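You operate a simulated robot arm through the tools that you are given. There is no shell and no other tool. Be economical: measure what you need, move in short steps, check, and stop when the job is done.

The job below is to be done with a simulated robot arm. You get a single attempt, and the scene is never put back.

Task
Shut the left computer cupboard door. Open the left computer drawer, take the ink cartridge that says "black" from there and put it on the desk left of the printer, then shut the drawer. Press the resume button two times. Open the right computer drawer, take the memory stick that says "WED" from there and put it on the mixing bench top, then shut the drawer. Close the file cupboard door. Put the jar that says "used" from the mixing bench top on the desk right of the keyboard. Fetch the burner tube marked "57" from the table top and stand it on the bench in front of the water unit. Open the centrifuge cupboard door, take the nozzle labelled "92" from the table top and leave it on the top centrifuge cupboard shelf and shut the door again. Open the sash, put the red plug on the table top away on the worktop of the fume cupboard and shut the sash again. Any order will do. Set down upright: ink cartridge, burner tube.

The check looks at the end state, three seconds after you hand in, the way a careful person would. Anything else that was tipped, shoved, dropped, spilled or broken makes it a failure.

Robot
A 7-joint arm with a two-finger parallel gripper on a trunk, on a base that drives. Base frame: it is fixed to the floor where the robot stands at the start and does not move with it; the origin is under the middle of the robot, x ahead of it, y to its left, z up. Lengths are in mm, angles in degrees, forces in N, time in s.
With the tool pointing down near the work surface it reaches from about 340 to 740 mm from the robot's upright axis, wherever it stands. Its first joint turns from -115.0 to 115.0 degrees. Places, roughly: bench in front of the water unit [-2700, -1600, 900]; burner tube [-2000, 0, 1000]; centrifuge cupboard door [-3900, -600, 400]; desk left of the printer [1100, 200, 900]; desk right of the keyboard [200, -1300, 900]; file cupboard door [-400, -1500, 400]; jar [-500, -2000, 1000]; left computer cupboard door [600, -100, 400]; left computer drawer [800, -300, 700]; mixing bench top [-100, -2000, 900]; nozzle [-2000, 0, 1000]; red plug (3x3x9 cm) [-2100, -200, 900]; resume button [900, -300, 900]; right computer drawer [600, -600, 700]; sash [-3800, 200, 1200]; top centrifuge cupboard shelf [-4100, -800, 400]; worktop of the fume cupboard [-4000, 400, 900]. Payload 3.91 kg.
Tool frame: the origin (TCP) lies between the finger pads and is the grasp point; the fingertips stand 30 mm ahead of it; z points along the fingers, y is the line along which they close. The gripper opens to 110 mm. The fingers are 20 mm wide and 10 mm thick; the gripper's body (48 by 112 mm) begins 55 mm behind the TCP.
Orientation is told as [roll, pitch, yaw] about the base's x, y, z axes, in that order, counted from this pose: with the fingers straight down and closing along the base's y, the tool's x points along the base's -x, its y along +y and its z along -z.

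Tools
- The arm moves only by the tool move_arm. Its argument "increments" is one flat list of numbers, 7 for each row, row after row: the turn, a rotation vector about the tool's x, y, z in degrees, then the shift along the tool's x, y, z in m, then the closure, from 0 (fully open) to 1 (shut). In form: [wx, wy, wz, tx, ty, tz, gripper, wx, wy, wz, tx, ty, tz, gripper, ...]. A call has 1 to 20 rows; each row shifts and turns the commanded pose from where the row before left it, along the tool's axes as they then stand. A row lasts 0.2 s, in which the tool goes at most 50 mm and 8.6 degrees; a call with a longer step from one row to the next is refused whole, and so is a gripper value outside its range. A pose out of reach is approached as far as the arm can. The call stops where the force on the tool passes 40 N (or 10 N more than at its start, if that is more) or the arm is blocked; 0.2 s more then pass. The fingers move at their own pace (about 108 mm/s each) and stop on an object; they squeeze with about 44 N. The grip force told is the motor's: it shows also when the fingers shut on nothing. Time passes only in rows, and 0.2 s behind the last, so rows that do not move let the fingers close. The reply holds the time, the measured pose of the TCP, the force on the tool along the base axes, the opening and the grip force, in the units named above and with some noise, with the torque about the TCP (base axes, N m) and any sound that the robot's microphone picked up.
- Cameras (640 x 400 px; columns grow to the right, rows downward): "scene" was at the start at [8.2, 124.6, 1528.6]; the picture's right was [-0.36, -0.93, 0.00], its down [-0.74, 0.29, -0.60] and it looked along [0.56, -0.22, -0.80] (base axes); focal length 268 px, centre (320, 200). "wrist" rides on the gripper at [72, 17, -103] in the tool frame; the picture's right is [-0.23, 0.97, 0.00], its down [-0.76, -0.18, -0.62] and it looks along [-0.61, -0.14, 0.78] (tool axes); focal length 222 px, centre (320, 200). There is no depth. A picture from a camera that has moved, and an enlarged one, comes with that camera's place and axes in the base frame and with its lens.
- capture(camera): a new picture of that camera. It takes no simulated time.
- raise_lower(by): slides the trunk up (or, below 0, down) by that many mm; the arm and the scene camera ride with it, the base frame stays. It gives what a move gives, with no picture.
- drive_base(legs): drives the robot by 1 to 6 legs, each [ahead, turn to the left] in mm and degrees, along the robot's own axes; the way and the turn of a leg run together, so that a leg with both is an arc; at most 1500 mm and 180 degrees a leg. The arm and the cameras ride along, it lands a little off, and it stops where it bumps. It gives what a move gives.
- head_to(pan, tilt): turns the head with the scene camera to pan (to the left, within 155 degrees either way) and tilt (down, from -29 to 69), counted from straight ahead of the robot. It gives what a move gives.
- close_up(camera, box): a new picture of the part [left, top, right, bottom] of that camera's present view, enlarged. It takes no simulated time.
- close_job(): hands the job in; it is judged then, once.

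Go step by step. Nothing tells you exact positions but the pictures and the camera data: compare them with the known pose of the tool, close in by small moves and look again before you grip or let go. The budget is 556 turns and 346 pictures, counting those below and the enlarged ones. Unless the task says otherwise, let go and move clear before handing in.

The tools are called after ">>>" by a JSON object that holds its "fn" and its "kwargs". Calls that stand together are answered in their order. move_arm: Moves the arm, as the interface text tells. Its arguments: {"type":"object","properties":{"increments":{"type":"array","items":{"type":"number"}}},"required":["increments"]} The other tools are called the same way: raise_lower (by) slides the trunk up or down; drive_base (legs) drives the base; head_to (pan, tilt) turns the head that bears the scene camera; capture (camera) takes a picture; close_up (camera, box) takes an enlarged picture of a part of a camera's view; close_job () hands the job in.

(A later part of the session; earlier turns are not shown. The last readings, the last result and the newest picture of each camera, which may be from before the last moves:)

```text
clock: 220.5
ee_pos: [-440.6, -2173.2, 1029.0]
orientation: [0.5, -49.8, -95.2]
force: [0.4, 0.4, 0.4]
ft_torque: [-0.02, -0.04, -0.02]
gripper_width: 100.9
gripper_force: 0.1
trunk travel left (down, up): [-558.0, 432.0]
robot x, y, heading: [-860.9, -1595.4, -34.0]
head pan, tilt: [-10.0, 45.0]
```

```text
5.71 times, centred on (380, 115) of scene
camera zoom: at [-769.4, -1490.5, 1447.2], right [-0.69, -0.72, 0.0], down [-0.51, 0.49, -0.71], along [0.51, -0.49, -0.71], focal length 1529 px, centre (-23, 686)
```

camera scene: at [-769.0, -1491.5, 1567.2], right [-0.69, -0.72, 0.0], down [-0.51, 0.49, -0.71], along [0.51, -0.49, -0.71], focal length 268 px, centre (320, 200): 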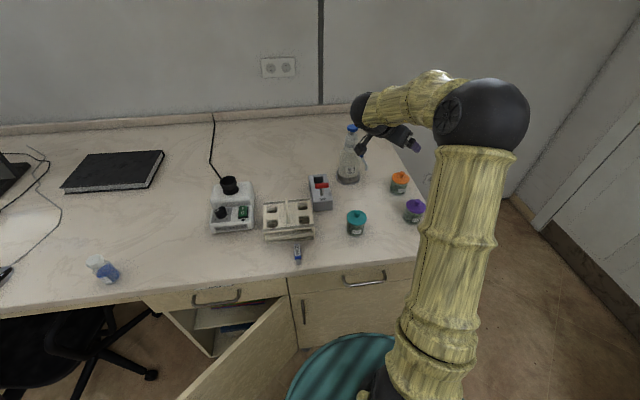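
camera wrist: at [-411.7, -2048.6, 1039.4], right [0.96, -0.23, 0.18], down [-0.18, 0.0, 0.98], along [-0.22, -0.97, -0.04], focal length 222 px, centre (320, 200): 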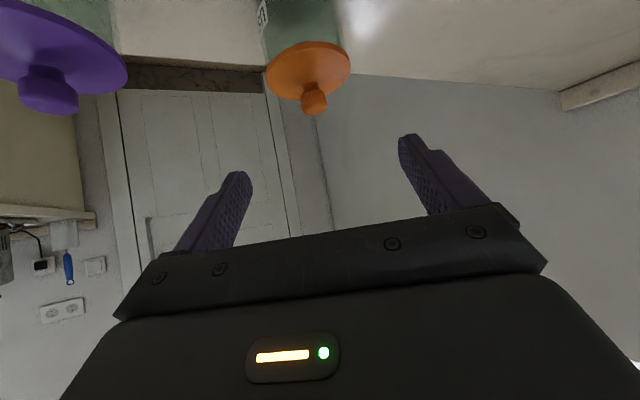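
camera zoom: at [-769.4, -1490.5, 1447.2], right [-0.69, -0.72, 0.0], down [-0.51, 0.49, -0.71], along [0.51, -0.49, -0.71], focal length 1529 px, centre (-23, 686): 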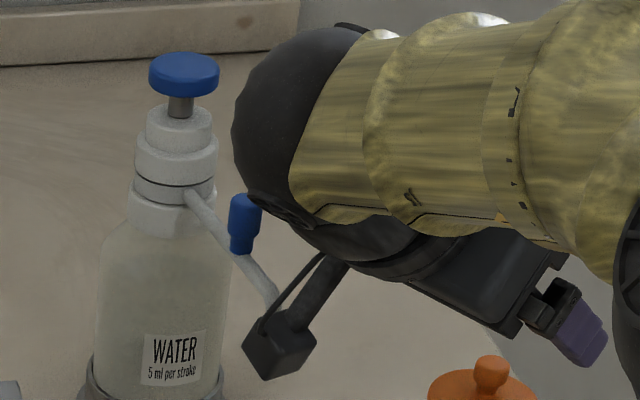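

The spout end is near (-375,-2081,1027), too close to the gripper's side. I raise again, and switch to heading 45° right and only 30° tilt.

>>> {"fn": "raise_lower", "kwargs": {"by": 120}}

>>> {"fn": "move_arm", "kwargs": {"increments": [0, 8.33, 0, 0, 0, 0, 0.08, 0, 8.33, 0, 0, 0, 0, 0.08, 0, 8.33, 0, 0, 0, 0, 0.08, 0, 8.33, 0, 0, 0, 0, 0.08, 0, 8.33, 0, 0, 0, 0, 0.08, 0, 8.2, 0, 0, 0, 0, 0.08, 0, 0, -7.6, 0, 0, 0, 0.08, 0, 0, -7.6, 0, 0, 0, 0.08, 0, -7.5, 0, 0, 0, 0, 0.08, 0, -7.5, 0, 0, 0, 0, 0.08, 0, -7.5, 0, 0, 0, 0, 0.08, 0, -7.5, 0, 0, 0, 0, 0.08]}}

>>> {"fn": "capture", "kwargs": {"camera": "wrist"}}

```text
clock: 222.0
ee_pos: [-440.3, -2173.0, 1148.7]
orientation: [0.4, -49.6, -95.2]
force: [0.7, -0.2, -0.6]
ft_torque: [-0.02, 0.01, 0.0]
gripper_width: 101.2
gripper_force: 0.1
trunk travel left (down, up): [-678.0, 312.0]
robot x, y, heading: [-858.9, -1595.7, -33.8]
head pan, tilt: [-10.0, 45.0]
```

```text
clock: 224.6
ee_pos: [-442.7, -2163.9, 1146.4]
orientation: [0.3, -30.2, -79.8]
force: [-0.6, -0.1, -0.5]
ft_torque: [0.0, -0.01, 0.03]
gripper_width: 101.0
gripper_force: 0.1
out of reach, approached as far as the arm can: row 6
trunk travel left (down, up): [-678.0, 312.0]
robot x, y, heading: [-863.8, -1594.2, -34.0]
head pan, tilt: [-10.0, 45.0]
```

```text
252 pictures are left
camera wrist: at [-445.8, -2048.9, 1198.8], right [0.99, -0.02, 0.12], down [-0.12, -0.37, 0.92], along [0.03, -0.93, -0.37], focal length 222 px, centre (320, 200)
```

wrist: 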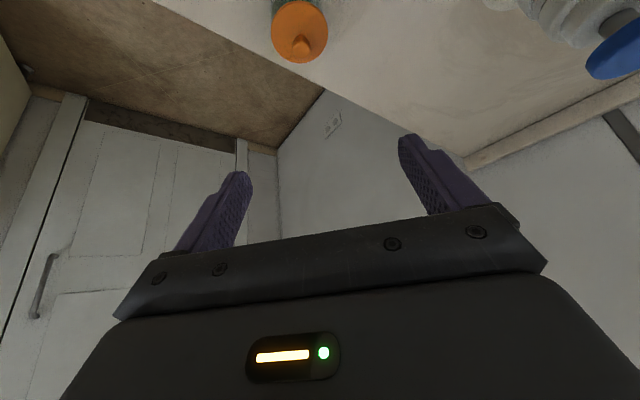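

>>> {"fn": "move_arm", "kwargs": {"increments": [0, 0, 0, -0.0173, -0.002, 0.01, 0.08]}}

>>> {"fn": "raise_lower", "kwargs": {"by": -130}}

>>> {"fn": "capture", "kwargs": {"camera": "wrist"}}

>>> {"fn": "close_up", "kwargs": {"camera": "scene", "box": [320, 60, 460, 200]}}

```text
clock: 225.0
ee_pos: [-441.3, -2186.9, 1145.1]
orientation: [0.3, -30.1, -79.9]
force: [-0.3, -0.5, -0.3]
ft_torque: [0.03, 0.0, 0.02]
gripper_width: 101.3
gripper_force: 0.0
trunk travel left (down, up): [-678.0, 312.0]
robot x, y, heading: [-863.6, -1592.9, -33.9]
head pan, tilt: [-10.0, 45.0]
```

```text
clock: 226.6
ee_pos: [-441.1, -2186.1, 1015.4]
orientation: [0.4, -30.0, -79.8]
force: [-0.2, 0.2, 0.3]
ft_torque: [0.0, 0.02, -0.01]
gripper_width: 101.4
gripper_force: 0.1
trunk travel left (down, up): [-548.0, 442.0]
robot x, y, heading: [-865.5, -1594.7, -33.9]
head pan, tilt: [-10.0, 45.0]
```

```text
251 pictures are left
camera wrist: at [-444.7, -2070.0, 1068.6], right [0.99, -0.02, 0.12], down [-0.12, -0.38, 0.92], along [0.03, -0.93, -0.37], focal length 222 px, centre (320, 200)
```

wrist: 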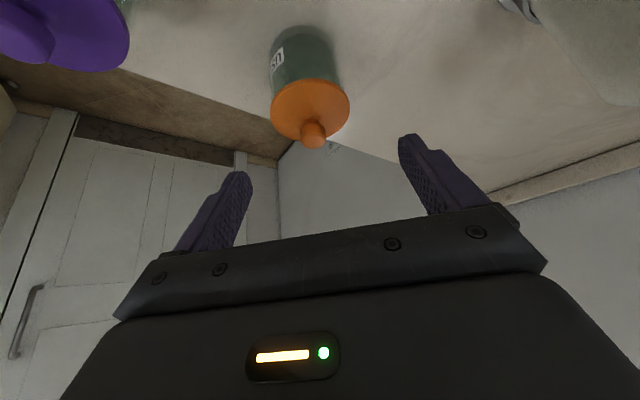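

```text
2.86 times, centred on (390, 130) of scene
camera zoom: at [-769.5, -1490.5, 1437.2], right [-0.69, -0.72, 0.0], down [-0.51, 0.49, -0.71], along [0.51, -0.49, -0.71], focal length 764 px, centre (120, 400)
```

zoom: 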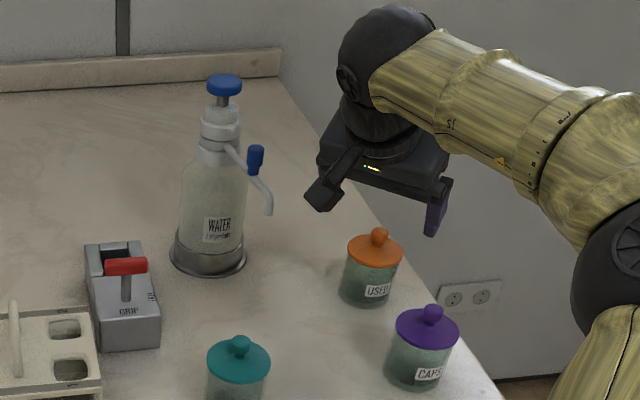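

Aligned; good spout clearance now. Lower the rest to z≈920.

>>> {"fn": "raise_lower", "kwargs": {"by": -60}}

>>> {"fn": "capture", "kwargs": {"camera": "wrist"}}

```text
clock: 227.6
ee_pos: [-440.5, -2186.4, 956.6]
orientation: [0.4, -29.9, -79.8]
force: [0.6, 0.0, 0.4]
ft_torque: [0.0, -0.02, -0.02]
gripper_width: 101.2
gripper_force: 0.0
trunk travel left (down, up): [-488.0, 502.0]
robot x, y, heading: [-860.6, -1593.4, -34.0]
head pan, tilt: [-10.0, 45.0]
```

```text
249 pictures are left
camera wrist: at [-444.8, -2069.9, 1008.6], right [0.99, -0.02, 0.12], down [-0.12, -0.38, 0.92], along [0.03, -0.93, -0.37], focal length 222 px, centre (320, 200)
```

wrist: 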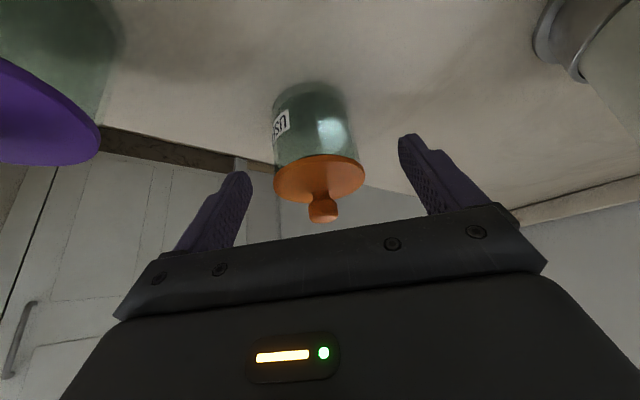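

>>> {"fn": "raise_lower", "kwargs": {"by": -38}}

>>> {"fn": "capture", "kwargs": {"camera": "wrist"}}

```text
clock: 228.4
ee_pos: [-441.6, -2185.3, 918.3]
orientation: [0.4, -30.0, -79.8]
force: [0.4, -0.8, -0.2]
ft_torque: [-0.04, -0.01, 0.01]
gripper_width: 101.6
gripper_force: 0.1
trunk travel left (down, up): [-450.0, 540.0]
robot x, y, heading: [-866.1, -1592.6, -33.9]
head pan, tilt: [-10.0, 45.0]
```

```text
248 pictures are left
camera wrist: at [-444.8, -2069.9, 970.5], right [0.99, -0.02, 0.12], down [-0.12, -0.38, 0.92], along [0.03, -0.93, -0.37], focal length 222 px, centre (320, 200)
```

wrist: 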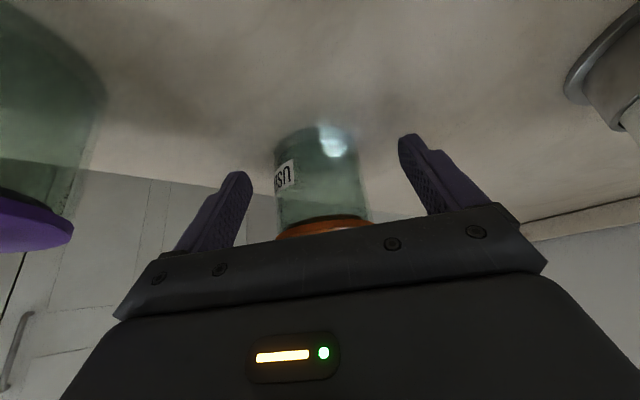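

The jar body sits between the fingers. Close.

>>> {"fn": "move_arm", "kwargs": {"increments": [0, 0, 0, 0, 0, 0, 0.5, 0, 0, 0, 0, 0, 0, 1, 0, 0, 0, 0, 0, 0, 1, 0, 0, 0, 0, 0, 0, 1]}}

>>> {"fn": "capture", "kwargs": {"camera": "wrist"}}

```text
clock: 229.4
ee_pos: [-442.3, -2186.4, 917.9]
orientation: [0.4, -30.0, -79.9]
force: [-1.2, -1.3, 0.2]
ft_torque: [-0.04, 0.15, -0.03]
gripper_width: 57.7
gripper_force: 43.9
trunk travel left (down, up): [-450.0, 540.0]
robot x, y, heading: [-862.6, -1590.7, -34.2]
head pan, tilt: [-10.0, 45.0]
```

```text
247 pictures are left
camera wrist: at [-444.9, -2070.1, 970.6], right [0.99, -0.02, 0.12], down [-0.12, -0.38, 0.92], along [0.03, -0.93, -0.37], focal length 222 px, centre (320, 200)
```

wrist: 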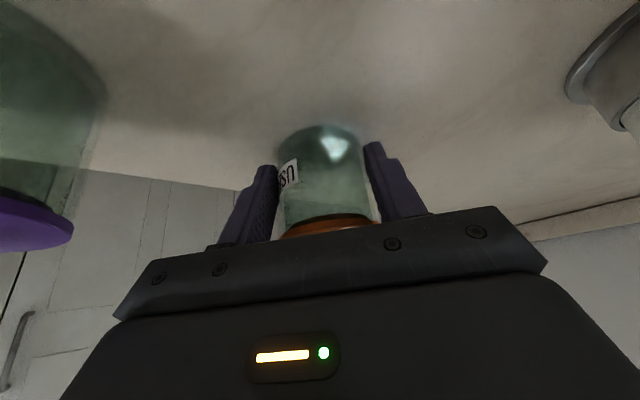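

Gripped at 57.7 mm. Raise straight up with the trunk and check.

>>> {"fn": "raise_lower", "kwargs": {"by": 300}}

>>> {"fn": "capture", "kwargs": {"camera": "wrist"}}

>>> {"fn": "capture", "kwargs": {"camera": "scene"}}

```text
clock: 232.4
ee_pos: [-440.8, -2186.8, 1216.7]
orientation: [0.3, -29.9, -79.9]
force: [-0.7, 0.1, -4.1]
ft_torque: [0.07, 0.0, -0.01]
gripper_width: 57.8
gripper_force: 43.9
trunk travel left (down, up): [-750.0, 240.0]
robot x, y, heading: [-864.0, -1590.1, -34.0]
head pan, tilt: [-10.0, 45.0]
```

```text
246 pictures are left
camera wrist: at [-444.4, -2070.4, 1270.1], right [0.99, -0.02, 0.12], down [-0.12, -0.38, 0.92], along [0.03, -0.93, -0.38], focal length 222 px, centre (320, 200)
```

wrist: 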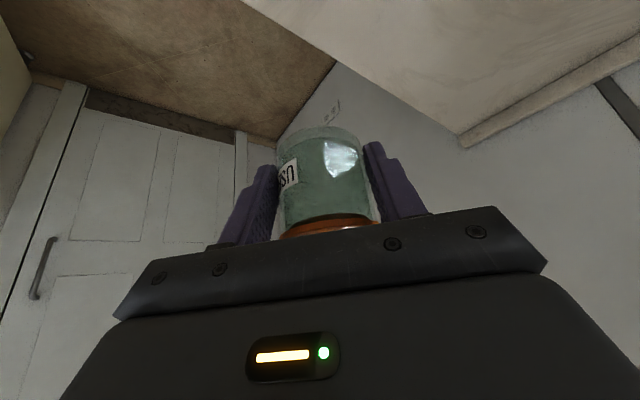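

```text
245 pictures are left
camera scene: at [-769.0, -1491.1, 1639.1], right [-0.69, -0.72, 0.0], down [-0.51, 0.49, -0.71], along [0.51, -0.49, -0.71], focal length 268 px, centre (320, 200)
```

scene: 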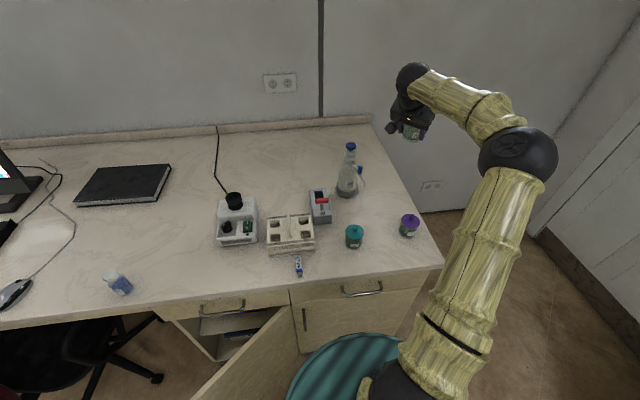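

Jar is up. I back off, drive left past the open file door at a distance, and face the desk right of the keyboard.

>>> {"fn": "drive_base", "kwargs": {"legs": [[-290, 0], [0, 90], [820, 0], [0, -90]]}}

>>> {"fn": "head_to", "kwargs": {"pan": 0, "tilt": 45}}

>>> {"fn": "capture", "kwargs": {"camera": "scene"}}

```text
clock: 246.0
ee_pos: [-198.5, -1335.3, 1218.8]
orientation: [0.4, -30.0, -78.6]
force: [0.8, -0.1, -2.5]
ft_torque: [0.08, 0.0, 0.0]
gripper_width: 57.0
gripper_force: 43.7
trunk travel left (down, up): [-750.0, 240.0]
robot x, y, heading: [-631.8, -751.8, -33.0]
head pan, tilt: [-10.0, 45.0]
```

```text
clock: 246.7
ee_pos: [-199.4, -1335.5, 1217.1]
orientation: [0.4, -29.9, -78.8]
force: [-0.6, -0.4, -2.2]
ft_torque: [0.08, -0.02, -0.04]
gripper_width: 56.9
gripper_force: 43.6
trunk travel left (down, up): [-750.0, 240.0]
robot x, y, heading: [-635.0, -751.5, -32.8]
head pan, tilt: [0.0, 45.0]
```

```text
244 pictures are left
camera scene: at [-532.2, -635.7, 1639.2], right [-0.54, -0.84, 0.0], down [-0.59, 0.38, -0.71], along [0.59, -0.38, -0.71], focal length 268 px, centre (320, 200)
```

scene: 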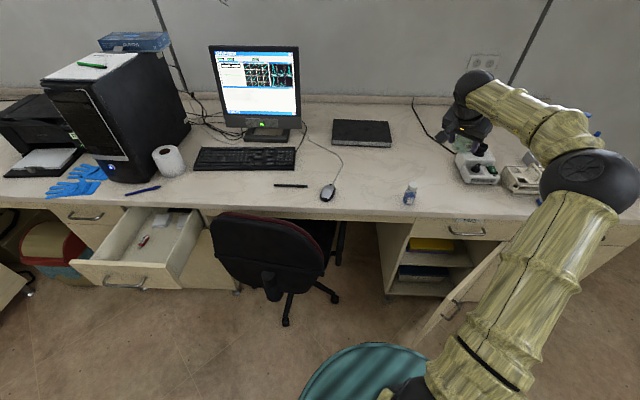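

Clear view: the free spot right of the keyboard, beyond the mouse cable, is about (159,-1333). Drive forward 290 mm and swing the arm over it.

>>> {"fn": "drive_base", "kwargs": {"legs": [[290, -2]]}}

```text
clock: 248.7
ee_pos: [15.0, -1513.5, 1216.8]
orientation: [0.3, -29.9, -80.9]
force: [0.2, 0.0, -3.5]
ft_torque: [0.08, 0.03, -0.01]
gripper_width: 57.0
gripper_force: 43.7
trunk travel left (down, up): [-750.0, 240.0]
robot x, y, heading: [-393.6, -907.5, -35.0]
head pan, tilt: [0.0, 45.0]
```

>>> {"fn": "move_arm", "kwargs": {"increments": [0, 0, 0, 0.0283, 0.0341, -0.0164, 1, 0, 0, 0, 0.0283, 0.0341, -0.0164, 1, 0, 0, 0, 0.0283, 0.0341, -0.0164, 1, 0, 0, 0, 0.0283, 0.0341, -0.0164, 1, 0, 0, 0, 0.0283, 0.0341, -0.0164, 1]}}

>>> {"fn": "raise_lower", "kwargs": {"by": -200}}

>>> {"fn": "capture", "kwargs": {"camera": "wrist"}}

>>> {"fn": "capture", "kwargs": {"camera": "scene"}}

```text
clock: 249.9
ee_pos: [156.7, -1322.5, 1218.3]
orientation: [0.3, -30.0, -80.8]
force: [1.3, 0.8, -3.3]
ft_torque: [0.08, 0.02, 0.0]
gripper_width: 57.2
gripper_force: 44.0
trunk travel left (down, up): [-750.0, 240.0]
robot x, y, heading: [-389.9, -914.0, -35.0]
head pan, tilt: [0.0, 45.0]
```

```text
clock: 252.1
ee_pos: [155.8, -1323.4, 1018.7]
orientation: [0.3, -30.0, -81.0]
force: [-0.1, 0.1, -4.2]
ft_torque: [0.07, -0.02, 0.03]
gripper_width: 56.8
gripper_force: 44.2
trunk travel left (down, up): [-550.0, 440.0]
robot x, y, heading: [-394.0, -911.8, -35.0]
head pan, tilt: [0.0, 45.0]
```

```text
243 pictures are left
camera wrist: at [155.1, -1207.5, 1070.9], right [0.99, -0.04, 0.12], down [-0.12, -0.37, 0.92], along [0.01, -0.93, -0.38], focal length 222 px, centre (320, 200)
```

wrist: 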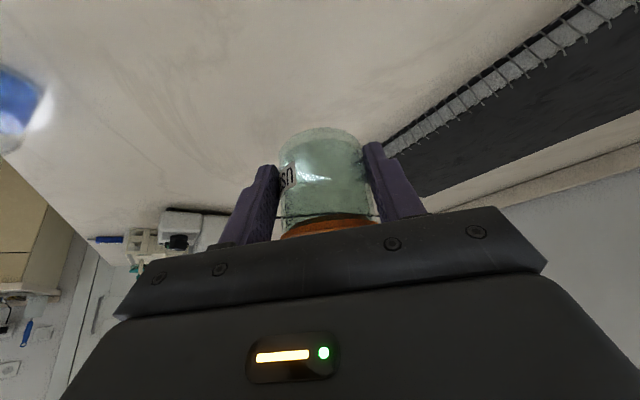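

```text
242 pictures are left
camera scene: at [-289.9, -799.7, 1439.2], right [-0.58, -0.82, 0.0], down [-0.58, 0.41, -0.71], along [0.58, -0.41, -0.71], focal length 268 px, centre (320, 200)
```

scene: 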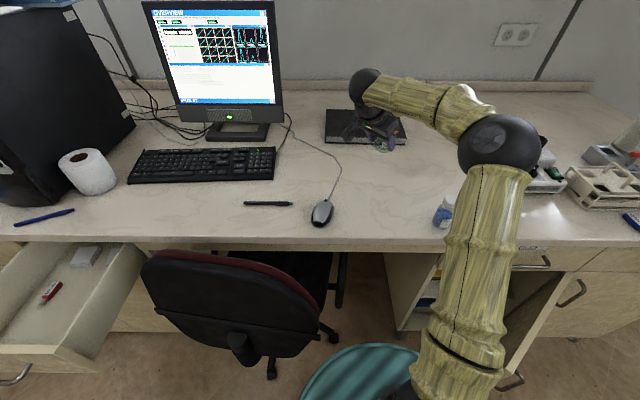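

The spot is clear all round. Lower to just above the desk.

>>> {"fn": "raise_lower", "kwargs": {"by": -90}}

>>> {"fn": "move_arm", "kwargs": {"increments": [0, 0, 0, 0.0015, 0, 0.0026, 1, 0, 0, 0, 0.0015, 0, 0.0026, 1]}}

>>> {"fn": "move_arm", "kwargs": {"increments": [0, 0, 0, 0.001, 0, 0.0017, 1]}}

>>> {"fn": "capture", "kwargs": {"camera": "wrist"}}

```text
clock: 253.3
ee_pos: [155.9, -1323.4, 928.6]
orientation: [0.3, -30.0, -81.0]
force: [0.5, -0.1, -3.2]
ft_torque: [0.07, 0.0, 0.0]
gripper_width: 56.9
gripper_force: 43.8
trunk travel left (down, up): [-460.0, 530.0]
robot x, y, heading: [-392.8, -909.7, -35.2]
head pan, tilt: [0.0, 45.0]
```

```text
clock: 253.9
ee_pos: [156.1, -1324.1, 922.7]
orientation: [0.4, -30.1, -81.0]
force: [-0.6, 0.3, -3.6]
ft_torque: [0.07, 0.02, 0.01]
gripper_width: 56.8
gripper_force: 44.1
trunk travel left (down, up): [-460.0, 530.0]
robot x, y, heading: [-389.8, -909.8, -35.3]
head pan, tilt: [0.0, 45.0]
```

```text
clock: 254.3
ee_pos: [155.3, -1324.4, 919.4]
orientation: [0.1, -30.1, -81.0]
force: [-0.1, -0.2, -2.9]
ft_torque: [0.07, 0.02, 0.03]
gripper_width: 56.7
gripper_force: 43.5
trunk travel left (down, up): [-460.0, 530.0]
robot x, y, heading: [-394.2, -910.0, -35.1]
head pan, tilt: [0.0, 45.0]
```

```text
241 pictures are left
camera wrist: at [155.1, -1208.1, 972.2], right [0.99, -0.04, 0.12], down [-0.12, -0.37, 0.92], along [0.01, -0.93, -0.38], focal length 222 px, centre (320, 200)
```

wrist: 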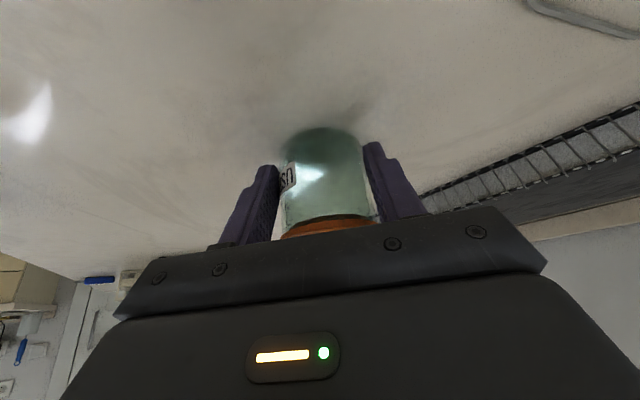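

>>> {"fn": "move_arm", "kwargs": {"increments": [0, 0, 0, 0.0008, 0, 0.0013, 1]}}

>>> {"fn": "move_arm", "kwargs": {"increments": [0, 0, 0, 0.0008, 0, 0.0013, 1]}}

```text
clock: 254.7
ee_pos: [155.4, -1324.7, 919.8]
orientation: [0.3, -30.0, -81.1]
force: [-0.2, -0.2, -3.1]
ft_torque: [0.07, 0.01, 0.05]
gripper_width: 57.0
gripper_force: 43.9
trunk travel left (down, up): [-460.0, 530.0]
robot x, y, heading: [-395.6, -910.5, -35.1]
head pan, tilt: [0.0, 45.0]
```

```text
clock: 255.1
ee_pos: [155.3, -1323.2, 918.5]
orientation: [0.4, -30.1, -81.0]
force: [1.9, -1.9, 6.2]
ft_torque: [-0.16, 0.12, 0.09]
gripper_width: 56.9
gripper_force: 44.5
trunk travel left (down, up): [-460.0, 530.0]
robot x, y, heading: [-392.7, -911.3, -35.1]
head pan, tilt: [0.0, 45.0]
```

Touchdown. Open and rise vertically.

>>> {"fn": "move_arm", "kwargs": {"increments": [0, 0, 0, 0, 0, 0, 0.4, 0, 0, 0, 0, 0, 0, 0.25, 0, 0, 0, 0, 0, 0, 0.12, 0, 0, 0, 0, 0, 0, 0.12]}}

>>> {"fn": "raise_lower", "kwargs": {"by": 230}}

>>> {"fn": "capture", "kwargs": {"camera": "wrist"}}

>>> {"fn": "capture", "kwargs": {"camera": "scene"}}

```text
clock: 256.1
ee_pos: [155.1, -1324.2, 918.7]
orientation: [0.4, -30.0, -81.0]
force: [0.4, 0.1, 0.2]
ft_torque: [-0.01, -0.02, 0.01]
gripper_width: 96.5
gripper_force: 0.1
trunk travel left (down, up): [-460.0, 530.0]
robot x, y, heading: [-392.1, -911.8, -34.9]
head pan, tilt: [0.0, 45.0]
```

```text
clock: 258.5
ee_pos: [155.4, -1323.4, 1146.9]
orientation: [0.4, -30.1, -81.0]
force: [-0.3, 0.1, 0.0]
ft_torque: [0.02, -0.02, -0.01]
gripper_width: 97.0
gripper_force: 0.1
trunk travel left (down, up): [-690.0, 300.0]
robot x, y, heading: [-395.9, -909.6, -35.3]
head pan, tilt: [0.0, 45.0]
```

```text
240 pictures are left
camera wrist: at [154.3, -1207.8, 1199.7], right [0.99, -0.04, 0.12], down [-0.12, -0.37, 0.92], along [0.01, -0.93, -0.38], focal length 222 px, centre (320, 200)
```

wrist: 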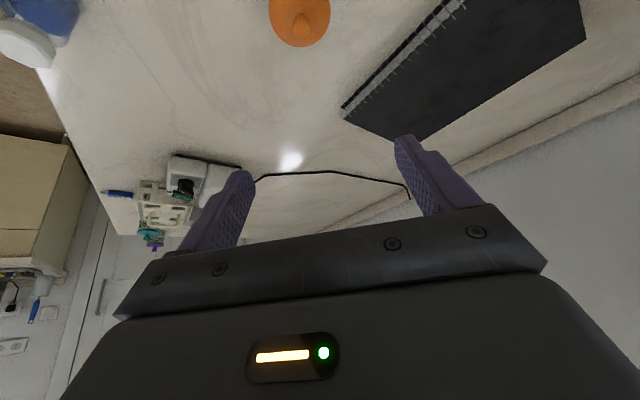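

```text
239 pictures are left
camera scene: at [-290.1, -799.6, 1579.1], right [-0.58, -0.82, 0.0], down [-0.58, 0.41, -0.71], along [0.58, -0.41, -0.71], focal length 268 px, centre (320, 200)
```

scene: 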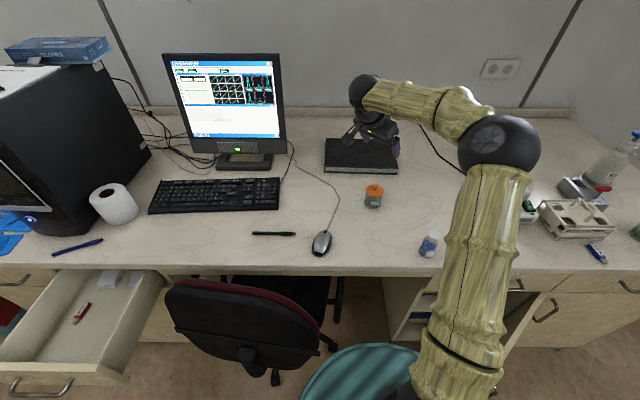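

The jar is in place. Next the file cupboard door: I back off and shift right to face it.

>>> {"fn": "drive_base", "kwargs": {"legs": [[-300, 0], [0, -90], [385, 0], [0, 90]]}}

>>> {"fn": "move_arm", "kwargs": {"increments": [0, 7.5, 0, 0, 0, 0, 1, 0, 7.5, 0, 0, 0, 0, 1, 0, 7.5, 0, 0, 0, 0, 1, 0, 7.5, 0, 0, 0, 0, 1, 0, 0, -7.7, 0, 0, 0, 1, 0, 0, -7.7, 0, 0, 0, 1, 0, 0, -7.7, 0, 0, 0, 1, 0, 0, -7.7, 0, 0, 0, 1, 0, 0, -7.7, 0, 0, 0, 1, 0, 0, -7.7, 0, 0, 0, 1, 0, -7.5, 0, 0.04, 0, 0, 1, 0, -7.5, 0, 0.04, 0, 0, 1, 0, -7.5, 0, 0.04, 0, 0, 1, 0, -7.5, 0, 0, 0, 0, 1, 0, -7.5, 0, 0, 0, 0, 1, 0, -7.5, 0, 0, 0, 0, 1]}}

>>> {"fn": "head_to", "kwargs": {"pan": 10, "tilt": 50}}

>>> {"fn": "capture", "kwargs": {"camera": "scene"}}

```text
clock: 270.2
ee_pos: [-298.7, -1457.6, 1148.4]
orientation: [0.4, -29.9, -80.2]
force: [0.8, 0.2, -0.3]
ft_torque: [0.0, 0.02, 0.03]
gripper_width: 96.9
gripper_force: 0.0
trunk travel left (down, up): [-690.0, 300.0]
robot x, y, heading: [-854.5, -1051.7, -34.4]
head pan, tilt: [0.0, 45.0]
```

```text
clock: 273.6
ee_pos: [-401.3, -1391.4, 1131.2]
orientation: [0.3, -45.3, -34.0]
force: [0.3, -0.4, 0.2]
ft_torque: [-0.03, 0.01, 0.0]
gripper_width: 0.0
gripper_force: 38.0
trunk travel left (down, up): [-690.0, 300.0]
robot x, y, heading: [-855.5, -1055.2, -34.3]
head pan, tilt: [0.0, 45.0]
```

```text
clock: 274.3
ee_pos: [-400.1, -1393.2, 1131.6]
orientation: [0.3, -45.1, -34.1]
force: [0.4, -0.7, -0.1]
ft_torque: [-0.03, -0.03, 0.01]
gripper_width: 0.1
gripper_force: 37.2
trunk travel left (down, up): [-690.0, 300.0]
robot x, y, heading: [-852.5, -1053.3, -34.2]
head pan, tilt: [10.0, 50.0]
```

```text
238 pictures are left
camera scene: at [-750.2, -926.0, 1572.3], right [-0.41, -0.91, 0.0], down [-0.7, 0.32, -0.64], along [0.59, -0.26, -0.77], focal length 268 px, centre (320, 200)
```

scene: 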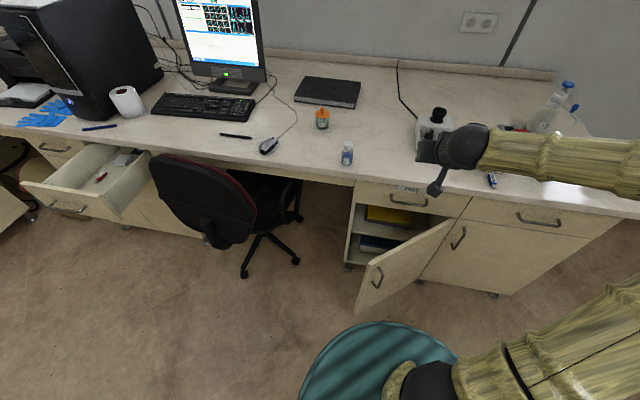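

Door is open ~36°. I pull the fist back, shift right, and lower to z≈535 in front of the door face.

>>> {"fn": "move_arm", "kwargs": {"increments": [0, 0, 0, 0.029, -0.015, -0.029, 1, 0, 0, 0, 0.029, -0.015, -0.029, 1]}}

>>> {"fn": "raise_lower", "kwargs": {"by": -400}}

>>> {"fn": "raise_lower", "kwargs": {"by": -190}}

>>> {"fn": "capture", "kwargs": {"camera": "scene"}}

>>> {"fn": "capture", "kwargs": {"camera": "wrist"}}

```text
clock: 274.9
ee_pos: [-485.0, -1370.1, 1133.5]
orientation: [0.3, -45.2, -34.0]
force: [-0.9, 0.7, 0.1]
ft_torque: [0.02, 0.02, -0.05]
gripper_width: 0.0
gripper_force: 37.9
trunk travel left (down, up): [-690.0, 300.0]
robot x, y, heading: [-855.5, -1056.2, -34.3]
head pan, tilt: [10.0, 50.0]
```

```text
clock: 278.8
ee_pos: [-484.2, -1369.4, 733.1]
orientation: [0.4, -45.2, -34.1]
force: [-1.0, 0.5, 0.1]
ft_torque: [-0.02, -0.02, -0.01]
gripper_width: 0.0
gripper_force: 37.6
trunk travel left (down, up): [-290.0, 700.0]
robot x, y, heading: [-857.5, -1057.0, -34.4]
head pan, tilt: [10.0, 50.0]
```

```text
clock: 280.8
ee_pos: [-484.9, -1369.9, 542.1]
orientation: [0.4, -45.2, -34.2]
force: [0.3, 0.4, -0.4]
ft_torque: [-0.02, -0.02, -0.01]
gripper_width: 0.3
gripper_force: 37.8
trunk travel left (down, up): [-100.0, 890.0]
robot x, y, heading: [-860.1, -1052.2, -34.6]
head pan, tilt: [10.0, 50.0]
```

```text
237 pictures are left
camera scene: at [-750.3, -925.9, 982.3], right [-0.41, -0.91, 0.0], down [-0.7, 0.32, -0.64], along [0.59, -0.26, -0.77], focal length 268 px, centre (320, 200)
```

scene: 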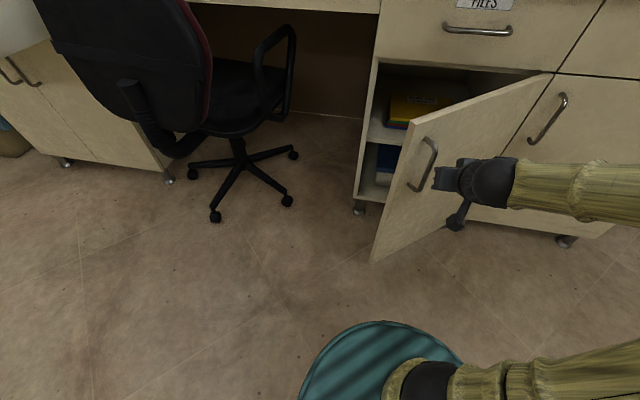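

```text
236 pictures are left
camera wrist: at [-576.9, -1286.0, 562.8], right [0.67, 0.72, 0.17], down [-0.02, -0.2, 0.98], along [0.74, -0.66, -0.12], focal length 222 px, centre (320, 200)
```

wrist: 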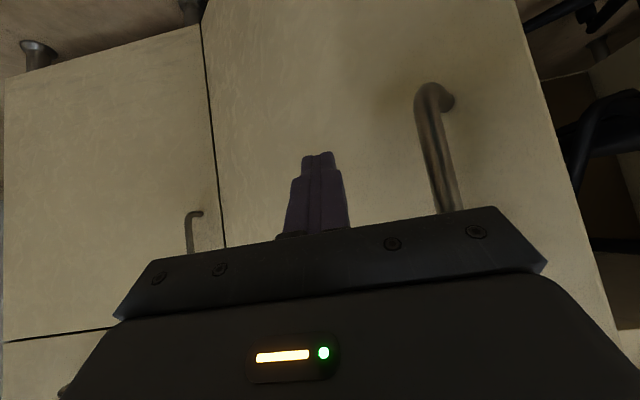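

The fist points at the door just beside its handle. Push forward to shut it.

>>> {"fn": "move_arm", "kwargs": {"increments": [0, 0, 0, -0.0177, 0, 0.0177, 1, 0, 0, 0, -0.0177, 0, 0.0177, 1, 0, 0, 0, -0.0177, 0, 0.0177, 1, 0, 0, 0, -0.0177, 0, 0.0177, 1, 0, 0, 0, -0.0141, 0, 0.0141, 1, 0, 0, 0, -0.0141, 0, 0.0141, 1, 0, 0, 0, -0.0141, 0, 0.0141, 1, 0, 0, 0, -0.0141, 0, 0.0141, 1, 0, 0, 0, -0.0141, 0, 0.0141, 1, 0, 0, 0, -0.0106, 0, 0.0106, 1, 0, 0, 0, -0.0106, 0, 0.0106, 1, 0, 0, 0, -0.0071, 0, 0.0071, 1, 0, 0, 0, -0.0071, 0, 0.0071, 1, 0, 0, 0, -0.0071, 0, 0.0071, 1, 0, 0, 0, -0.0071, 0, 0.0071, 1, 0, 0, 0, -0.0071, 0, 0.0071, 1]}}

>>> {"fn": "capture", "kwargs": {"camera": "scene"}}

```text
clock: 283.5
ee_pos: [-284.9, -1501.7, 542.5]
orientation: [0.3, -44.8, -34.3]
force: [-20.1, 11.4, 10.0]
ft_torque: [-0.01, 0.06, -0.05]
gripper_width: 0.0
gripper_force: 37.7
trunk travel left (down, up): [-100.0, 890.0]
robot x, y, heading: [-856.6, -1049.7, -34.3]
head pan, tilt: [10.0, 50.0]
stopped in row 13: the force on the tool passed its limit (the readings are from after the stop); the commanded pose is now the measured one
```

```text
235 pictures are left
camera scene: at [-751.7, -925.0, 982.5], right [-0.41, -0.91, 0.0], down [-0.7, 0.31, -0.64], along [0.59, -0.27, -0.76], focal length 268 px, centre (320, 200)
```

scene: 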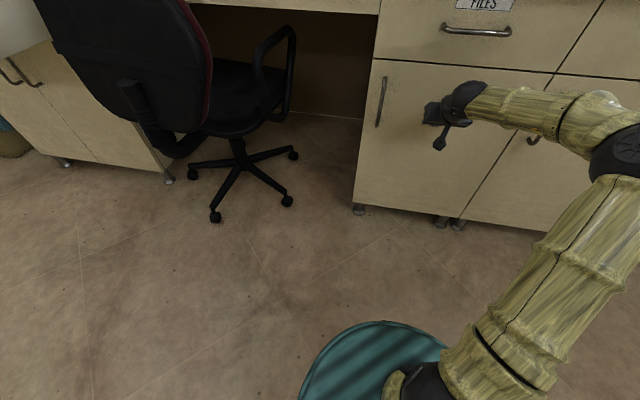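

File cupboard door is shut. Withdraw, raise high, and drive back left to close the right computer drawer.

>>> {"fn": "move_arm", "kwargs": {"increments": [0, 0, 0, 0.0318, 0, -0.0318, 1, 0, 0, 0, 0.0318, 0, -0.0318, 1, 0, 0, 0, 0.0318, 0, -0.0318, 1, 0, 0, 0, 0.0318, 0, -0.0318, 1]}}

>>> {"fn": "raise_lower", "kwargs": {"by": 400}}

>>> {"fn": "raise_lower", "kwargs": {"by": 180}}

>>> {"fn": "drive_base", "kwargs": {"legs": [[-20, 0], [0, 90], [1200, 0], [0, -90]]}}

>>> {"fn": "head_to", "kwargs": {"pan": 15, "tilt": 45}}

>>> {"fn": "capture", "kwargs": {"camera": "scene"}}

```text
clock: 284.5
ee_pos: [-434.3, -1404.6, 539.2]
orientation: [0.4, -44.5, -34.2]
force: [-0.8, 0.0, -0.5]
ft_torque: [0.0, -0.03, 0.04]
gripper_width: 0.0
gripper_force: 37.8
trunk travel left (down, up): [-100.0, 890.0]
robot x, y, heading: [-855.8, -1050.6, -34.4]
head pan, tilt: [10.0, 50.0]
```

```text
clock: 288.4
ee_pos: [-434.8, -1404.0, 939.4]
orientation: [0.3, -44.7, -34.3]
force: [-1.2, 0.2, 0.0]
ft_torque: [-0.01, 0.02, -0.03]
gripper_width: 0.0
gripper_force: 37.6
trunk travel left (down, up): [-500.0, 490.0]
robot x, y, heading: [-856.6, -1055.3, -34.3]
head pan, tilt: [10.0, 50.0]
```

```text
clock: 290.4
ee_pos: [-434.4, -1405.2, 1121.1]
orientation: [0.3, -44.6, -34.1]
force: [0.6, -0.6, 0.3]
ft_torque: [0.02, -0.01, -0.01]
gripper_width: 0.1
gripper_force: 38.3
trunk travel left (down, up): [-680.0, 310.0]
robot x, y, heading: [-857.2, -1054.3, -34.4]
head pan, tilt: [10.0, 50.0]
```

```text
clock: 304.3
ee_pos: [211.7, -454.4, 1120.2]
orientation: [0.3, -44.6, -35.9]
force: [0.7, 0.4, -0.8]
ft_torque: [0.01, 0.04, -0.02]
gripper_width: 0.0
gripper_force: 38.3
trunk travel left (down, up): [-680.0, 310.0]
robot x, y, heading: [-196.4, -92.9, -36.0]
head pan, tilt: [10.0, 50.0]
```

```text
clock: 305.0
ee_pos: [210.7, -453.6, 1120.5]
orientation: [0.3, -44.6, -35.9]
force: [0.6, -0.2, 0.9]
ft_torque: [-0.04, -0.03, -0.02]
gripper_width: 0.0
gripper_force: 37.9
trunk travel left (down, up): [-680.0, 310.0]
robot x, y, heading: [-200.4, -91.2, -36.1]
head pan, tilt: [15.0, 45.0]
```

```text
234 pictures are left
camera scene: at [-83.5, 37.2, 1569.2], right [-0.36, -0.93, 0.0], down [-0.66, 0.25, -0.71], along [0.66, -0.25, -0.71], focal length 268 px, centre (320, 200)
```

scene: 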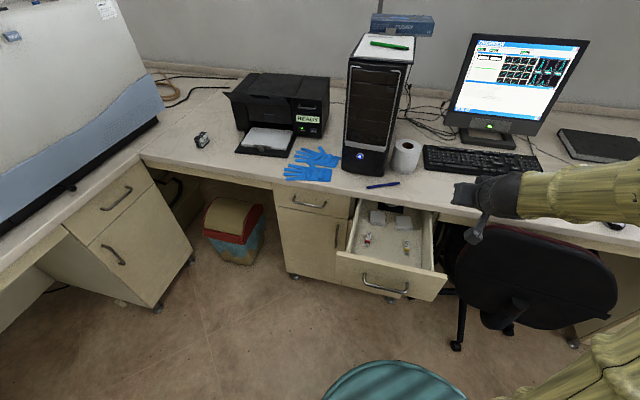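

Check where the elbow is relative to the chair before lowering.

>>> {"fn": "drive_base", "kwargs": {"legs": [[-60, 1]]}}

>>> {"fn": "move_arm", "kwargs": {"increments": [0, 0, 0, 0.0318, 0.011, -0.0318, 1]}}

>>> {"fn": "head_to", "kwargs": {"pan": -20, "tilt": 50}}

>>> {"fn": "capture", "kwargs": {"camera": "scene"}}

```text
clock: 305.9
ee_pos: [163.9, -410.1, 1121.2]
orientation: [0.3, -44.6, -34.9]
force: [-0.6, -0.2, 0.1]
ft_torque: [0.04, -0.04, 0.04]
gripper_width: 0.0
gripper_force: 37.7
trunk travel left (down, up): [-680.0, 310.0]
robot x, y, heading: [-246.6, -53.8, -35.2]
head pan, tilt: [15.0, 45.0]
```

```text
clock: 306.3
ee_pos: [132.9, -375.8, 1120.3]
orientation: [0.3, -44.7, -34.9]
force: [-0.6, -0.4, 0.7]
ft_torque: [-0.02, -0.03, 0.0]
gripper_width: 0.0
gripper_force: 37.6
trunk travel left (down, up): [-680.0, 310.0]
robot x, y, heading: [-248.8, -55.3, -35.0]
head pan, tilt: [15.0, 45.0]
```

```text
clock: 307.4
ee_pos: [135.3, -377.6, 1118.9]
orientation: [0.3, -44.7, -34.9]
force: [-0.1, 0.9, 0.1]
ft_torque: [-0.03, -0.01, -0.02]
gripper_width: 0.0
gripper_force: 38.0
trunk travel left (down, up): [-680.0, 310.0]
robot x, y, heading: [-252.5, -56.1, -35.0]
head pan, tilt: [-20.0, 50.0]
```

```text
233 pictures are left
camera scene: at [-169.1, 40.6, 1562.3], right [-0.82, -0.57, 0.0], down [-0.44, 0.63, -0.64], along [0.37, -0.53, -0.77], focal length 268 px, centre (320, 200)
```

scene: 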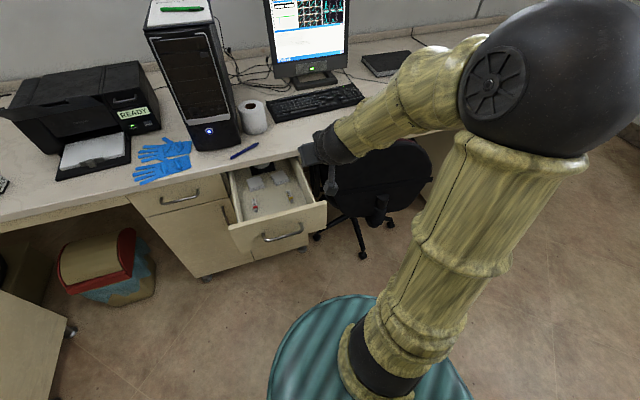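

Elbow stays well behind the chair. Lower to drawer-front height and look.

>>> {"fn": "raise_lower", "kwargs": {"by": -336}}

>>> {"fn": "capture", "kwargs": {"camera": "wrist"}}

>>> {"fn": "capture", "kwargs": {"camera": "scene"}}

```text
clock: 310.6
ee_pos: [133.2, -375.8, 783.6]
orientation: [0.4, -44.6, -34.9]
force: [0.8, 0.2, 0.7]
ft_torque: [0.02, -0.01, 0.01]
gripper_width: 0.0
gripper_force: 37.7
trunk travel left (down, up): [-344.0, 646.0]
robot x, y, heading: [-249.9, -52.4, -34.8]
head pan, tilt: [-20.0, 50.0]
```

```text
232 pictures are left
camera wrist: at [43.0, -292.0, 805.3], right [0.69, 0.71, 0.16], down [-0.02, -0.21, 0.98], along [0.73, -0.67, -0.13], focal length 222 px, centre (320, 200)
```

wrist: 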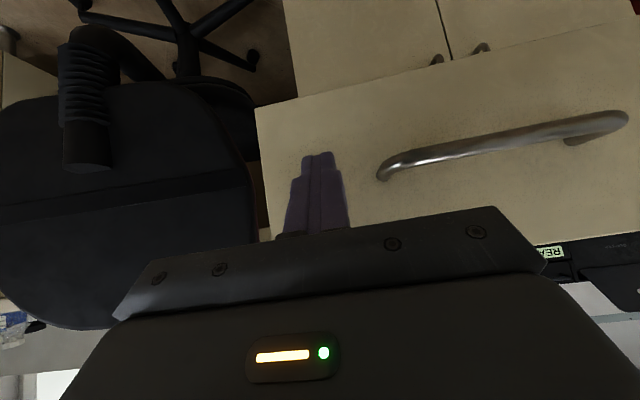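

```text
231 pictures are left
camera scene: at [-169.2, 40.5, 1226.3], right [-0.82, -0.57, 0.0], down [-0.44, 0.63, -0.64], along [0.37, -0.53, -0.77], focal length 268 px, centre (320, 200)
```

scene: 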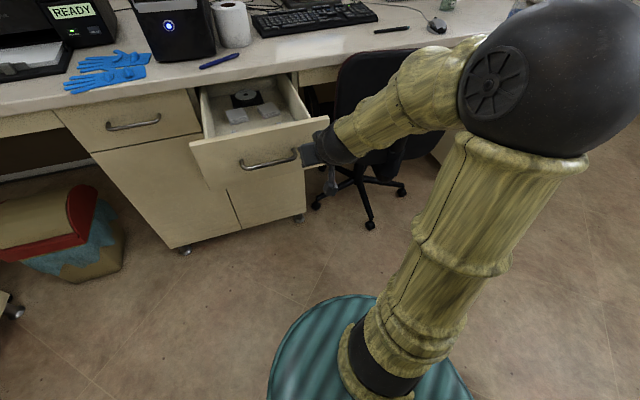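

Clear of the chair. I push the drawer in with the arm for the first part.

>>> {"fn": "move_arm", "kwargs": {"increments": [0, 0, 0, -0.0177, 0.003, 0.0177, 1, 0, 0, 0, -0.0177, 0.003, 0.0177, 1, 0, 0, 0, -0.0177, 0, 0.0177, 1, 0, 0, 0, -0.0177, 0, 0.0177, 1, 0, 0, 0, -0.0177, 0, 0.0177, 1, 0, 0, 0, -0.0177, 0, 0.0177, 1, 0, 0, 0, -0.0177, 0, 0.0177, 1, 0, 0, 0, -0.0177, 0, 0.0177, 1]}}

>>> {"fn": "capture", "kwargs": {"camera": "scene"}}

```text
clock: 312.4
ee_pos: [303.4, -486.3, 783.1]
orientation: [0.3, -44.6, -35.1]
force: [-0.8, 0.3, 0.5]
ft_torque: [0.01, 0.02, 0.01]
gripper_width: 0.0
gripper_force: 37.9
trunk travel left (down, up): [-344.0, 646.0]
robot x, y, heading: [-254.9, -52.3, -35.2]
head pan, tilt: [-20.0, 50.0]
```

```text
230 pictures are left
camera scene: at [-169.2, 40.5, 1226.3], right [-0.82, -0.57, 0.0], down [-0.44, 0.63, -0.64], along [0.37, -0.53, -0.77], focal length 268 px, centre (320, 200)
```

scene: 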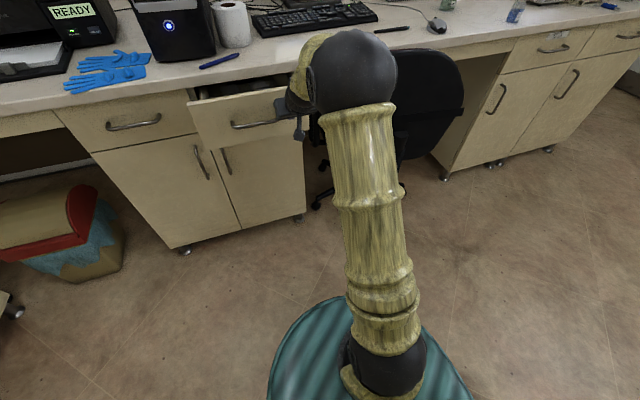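

Now finish: the base forward 90 mm, then the arm until it stops.

>>> {"fn": "drive_base", "kwargs": {"legs": [[90, 0]]}}

>>> {"fn": "move_arm", "kwargs": {"increments": [0, 0, 0, -0.0106, 0, 0.0106, 1, 0, 0, 0, -0.0071, 0, 0.0071, 1, 0, 0, 0, -0.0071, 0, 0.0071, 1, 0, 0, 0, -0.0071, 0, 0.0071, 1, 0, 0, 0, -0.0071, 0, 0.0071, 1]}}

>>> {"fn": "capture", "kwargs": {"camera": "scene"}}

```text
clock: 313.6
ee_pos: [376.4, -538.9, 783.0]
orientation: [0.3, -44.6, -35.0]
force: [-0.3, -0.1, -0.4]
ft_torque: [0.0, 0.0, -0.01]
gripper_width: 0.0
gripper_force: 37.5
trunk travel left (down, up): [-344.0, 646.0]
robot x, y, heading: [-180.3, -105.2, -35.4]
head pan, tilt: [-20.0, 50.0]
```

```text
clock: 314.4
ee_pos: [398.8, -554.7, 782.3]
orientation: [0.3, -43.8, -35.0]
force: [-17.7, 13.6, 10.4]
ft_torque: [0.06, 0.0, -0.02]
gripper_width: 0.1
gripper_force: 37.4
trunk travel left (down, up): [-344.0, 646.0]
robot x, y, heading: [-180.5, -103.5, -35.4]
head pan, tilt: [-20.0, 50.0]
stopped in row 4: the force on the tool passed its limit (the readings are from after the stop); the commanded pose is now the measured one
```

```text
229 pictures are left
camera scene: at [-97.4, -9.9, 1226.5], right [-0.82, -0.57, 0.0], down [-0.44, 0.63, -0.64], along [0.37, -0.53, -0.76], focal length 268 px, centre (320, 200)
```

scene: 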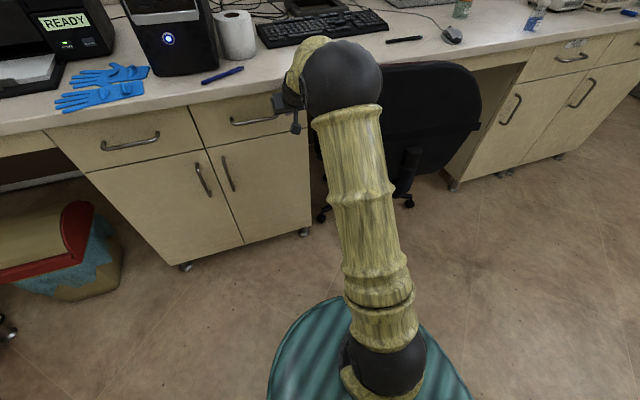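

The right drawer is shut. Desk tasks are done. I withdraw, raise, tuck the arm, and drive to the table.

>>> {"fn": "drive_base", "kwargs": {"legs": [[-250, 0]]}}

>>> {"fn": "raise_lower", "kwargs": {"by": 380}}

>>> {"fn": "move_arm", "kwargs": {"increments": [0, 0, 0, 0.0318, 0, -0.0318, 1, 0, 0, 0, 0.0318, 0, -0.0318, 1, 0, 0, 0, 0.0318, 0, -0.0318, 1, 0, 0, 0, 0.0318, 0, -0.0318, 1, 0, 0, 0, 0.0318, 0, -0.0318, 1]}}

>>> {"fn": "head_to", "kwargs": {"pan": 5, "tilt": 45}}

>>> {"fn": "capture", "kwargs": {"camera": "scene"}}

>>> {"fn": "drive_base", "kwargs": {"legs": [[0, -125], [1180, 0]]}}

>>> {"fn": "head_to", "kwargs": {"pan": -30, "tilt": 40}}

>>> {"fn": "capture", "kwargs": {"camera": "scene"}}

```text
clock: 316.2
ee_pos: [198.7, -408.0, 778.7]
orientation: [0.4, -43.7, -34.6]
force: [-0.7, 0.5, 0.5]
ft_torque: [-0.01, 0.01, -0.01]
gripper_width: 0.0
gripper_force: 38.1
trunk travel left (down, up): [-344.0, 646.0]
robot x, y, heading: [-379.1, 39.1, -34.7]
head pan, tilt: [-20.0, 50.0]
```

```text
clock: 319.9
ee_pos: [198.2, -409.1, 1159.5]
orientation: [0.4, -43.7, -34.6]
force: [0.2, 0.2, -0.5]
ft_torque: [0.03, 0.02, 0.0]
gripper_width: 0.0
gripper_force: 38.1
trunk travel left (down, up): [-724.0, 266.0]
robot x, y, heading: [-381.7, 40.0, -34.5]
head pan, tilt: [-20.0, 50.0]
```

```text
clock: 321.1
ee_pos: [10.4, -281.9, 1164.7]
orientation: [0.1, -43.8, -34.5]
force: [-1.2, 0.4, 0.4]
ft_torque: [0.01, -0.02, -0.01]
gripper_width: 0.0
gripper_force: 37.4
trunk travel left (down, up): [-724.0, 266.0]
robot x, y, heading: [-384.5, 36.2, -34.9]
head pan, tilt: [-20.0, 50.0]
```

```text
clock: 322.0
ee_pos: [13.1, -282.6, 1165.1]
orientation: [0.4, -43.6, -34.5]
force: [-0.1, -1.0, 0.6]
ft_torque: [-0.01, -0.02, -0.02]
gripper_width: 0.0
gripper_force: 37.9
trunk travel left (down, up): [-724.0, 266.0]
robot x, y, heading: [-382.0, 34.1, -34.8]
head pan, tilt: [5.0, 45.0]
```

```text
228 pictures are left
camera scene: at [-274.9, 154.9, 1613.2], right [-0.5, -0.87, 0.0], down [-0.61, 0.35, -0.71], along [0.61, -0.35, -0.71], focal length 268 px, centre (320, 200)
```

scene: 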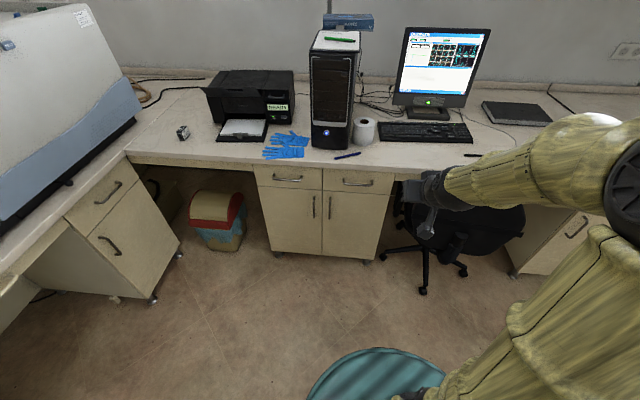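

```text
clock: 333.2
ee_pos: [-1997.3, -510.1, 1164.7]
orientation: [0.4, -43.8, -159.8]
force: [-0.5, 0.1, 0.4]
ft_torque: [0.05, -0.01, -0.02]
gripper_width: 0.2
gripper_force: 37.2
trunk travel left (down, up): [-724.0, 266.0]
robot x, y, heading: [-1508.8, -374.3, -160.3]
head pan, tilt: [5.0, 45.0]
```

```text
clock: 334.2
ee_pos: [-1997.5, -511.0, 1164.9]
orientation: [0.4, -43.7, -159.9]
force: [0.0, -0.3, -1.1]
ft_torque: [-0.01, -0.01, -0.01]
gripper_width: 0.0
gripper_force: 37.4
trunk travel left (down, up): [-724.0, 266.0]
robot x, y, heading: [-1509.8, -375.1, -160.5]
head pan, tilt: [-30.0, 40.0]
```

```text
227 pictures are left
camera scene: at [-1484.6, -483.6, 1620.4], right [0.17, 0.98, 0.0], down [0.63, -0.11, -0.77], along [-0.75, 0.13, -0.64], focal length 268 px, centre (320, 200)
```

scene: 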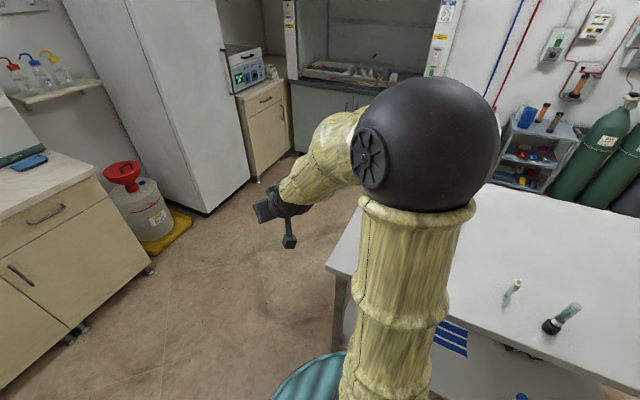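

I'm beside the table. Turn to face it and view the items.

>>> {"fn": "drive_base", "kwargs": {"legs": [[0, -54.6]]}}

>>> {"fn": "head_to", "kwargs": {"pan": 15, "tilt": 45}}

>>> {"fn": "capture", "kwargs": {"camera": "scene"}}

>>> {"fn": "capture", "kwargs": {"camera": "wrist"}}

```text
clock: 337.0
ee_pos: [-1908.1, -59.4, 1164.9]
orientation: [0.4, -43.7, 146.5]
force: [0.6, 0.1, -0.1]
ft_torque: [0.02, 0.0, -0.02]
gripper_width: 0.0
gripper_force: 36.9
trunk travel left (down, up): [-724.0, 266.0]
robot x, y, heading: [-1510.0, -373.7, 146.2]
head pan, tilt: [-30.0, 40.0]
```

```text
clock: 338.2
ee_pos: [-1907.7, -61.4, 1164.6]
orientation: [0.4, -43.7, 146.6]
force: [-0.4, -0.8, 0.3]
ft_torque: [-0.03, 0.01, 0.01]
gripper_width: 0.2
gripper_force: 37.7
trunk travel left (down, up): [-724.0, 266.0]
robot x, y, heading: [-1507.7, -372.2, 146.3]
head pan, tilt: [15.0, 45.0]
```

```text
226 pictures are left
camera scene: at [-1621.6, -509.1, 1613.2], right [0.32, 0.95, 0.0], down [0.67, -0.23, -0.71], along [-0.67, 0.23, -0.71], focal length 268 px, centre (320, 200)
```

scene: 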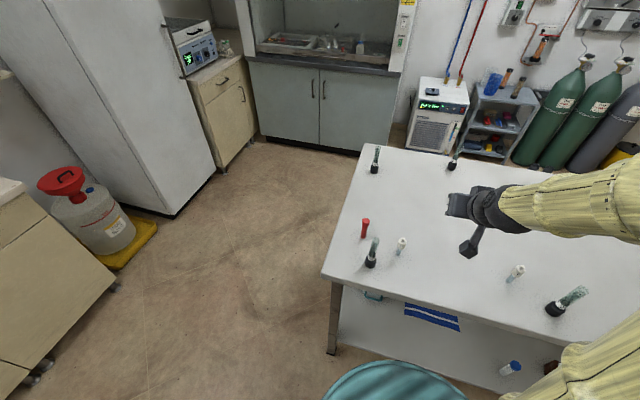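

```text
225 pictures are left
camera wrist: at [-1812.9, -141.8, 1188.6], right [-0.67, -0.72, 0.16], down [0.0, 0.22, 0.98], along [-0.74, 0.65, -0.15], focal length 222 px, centre (320, 200)
```

wrist: 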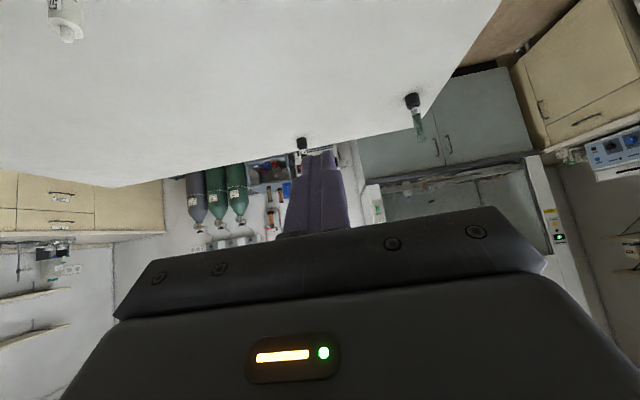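

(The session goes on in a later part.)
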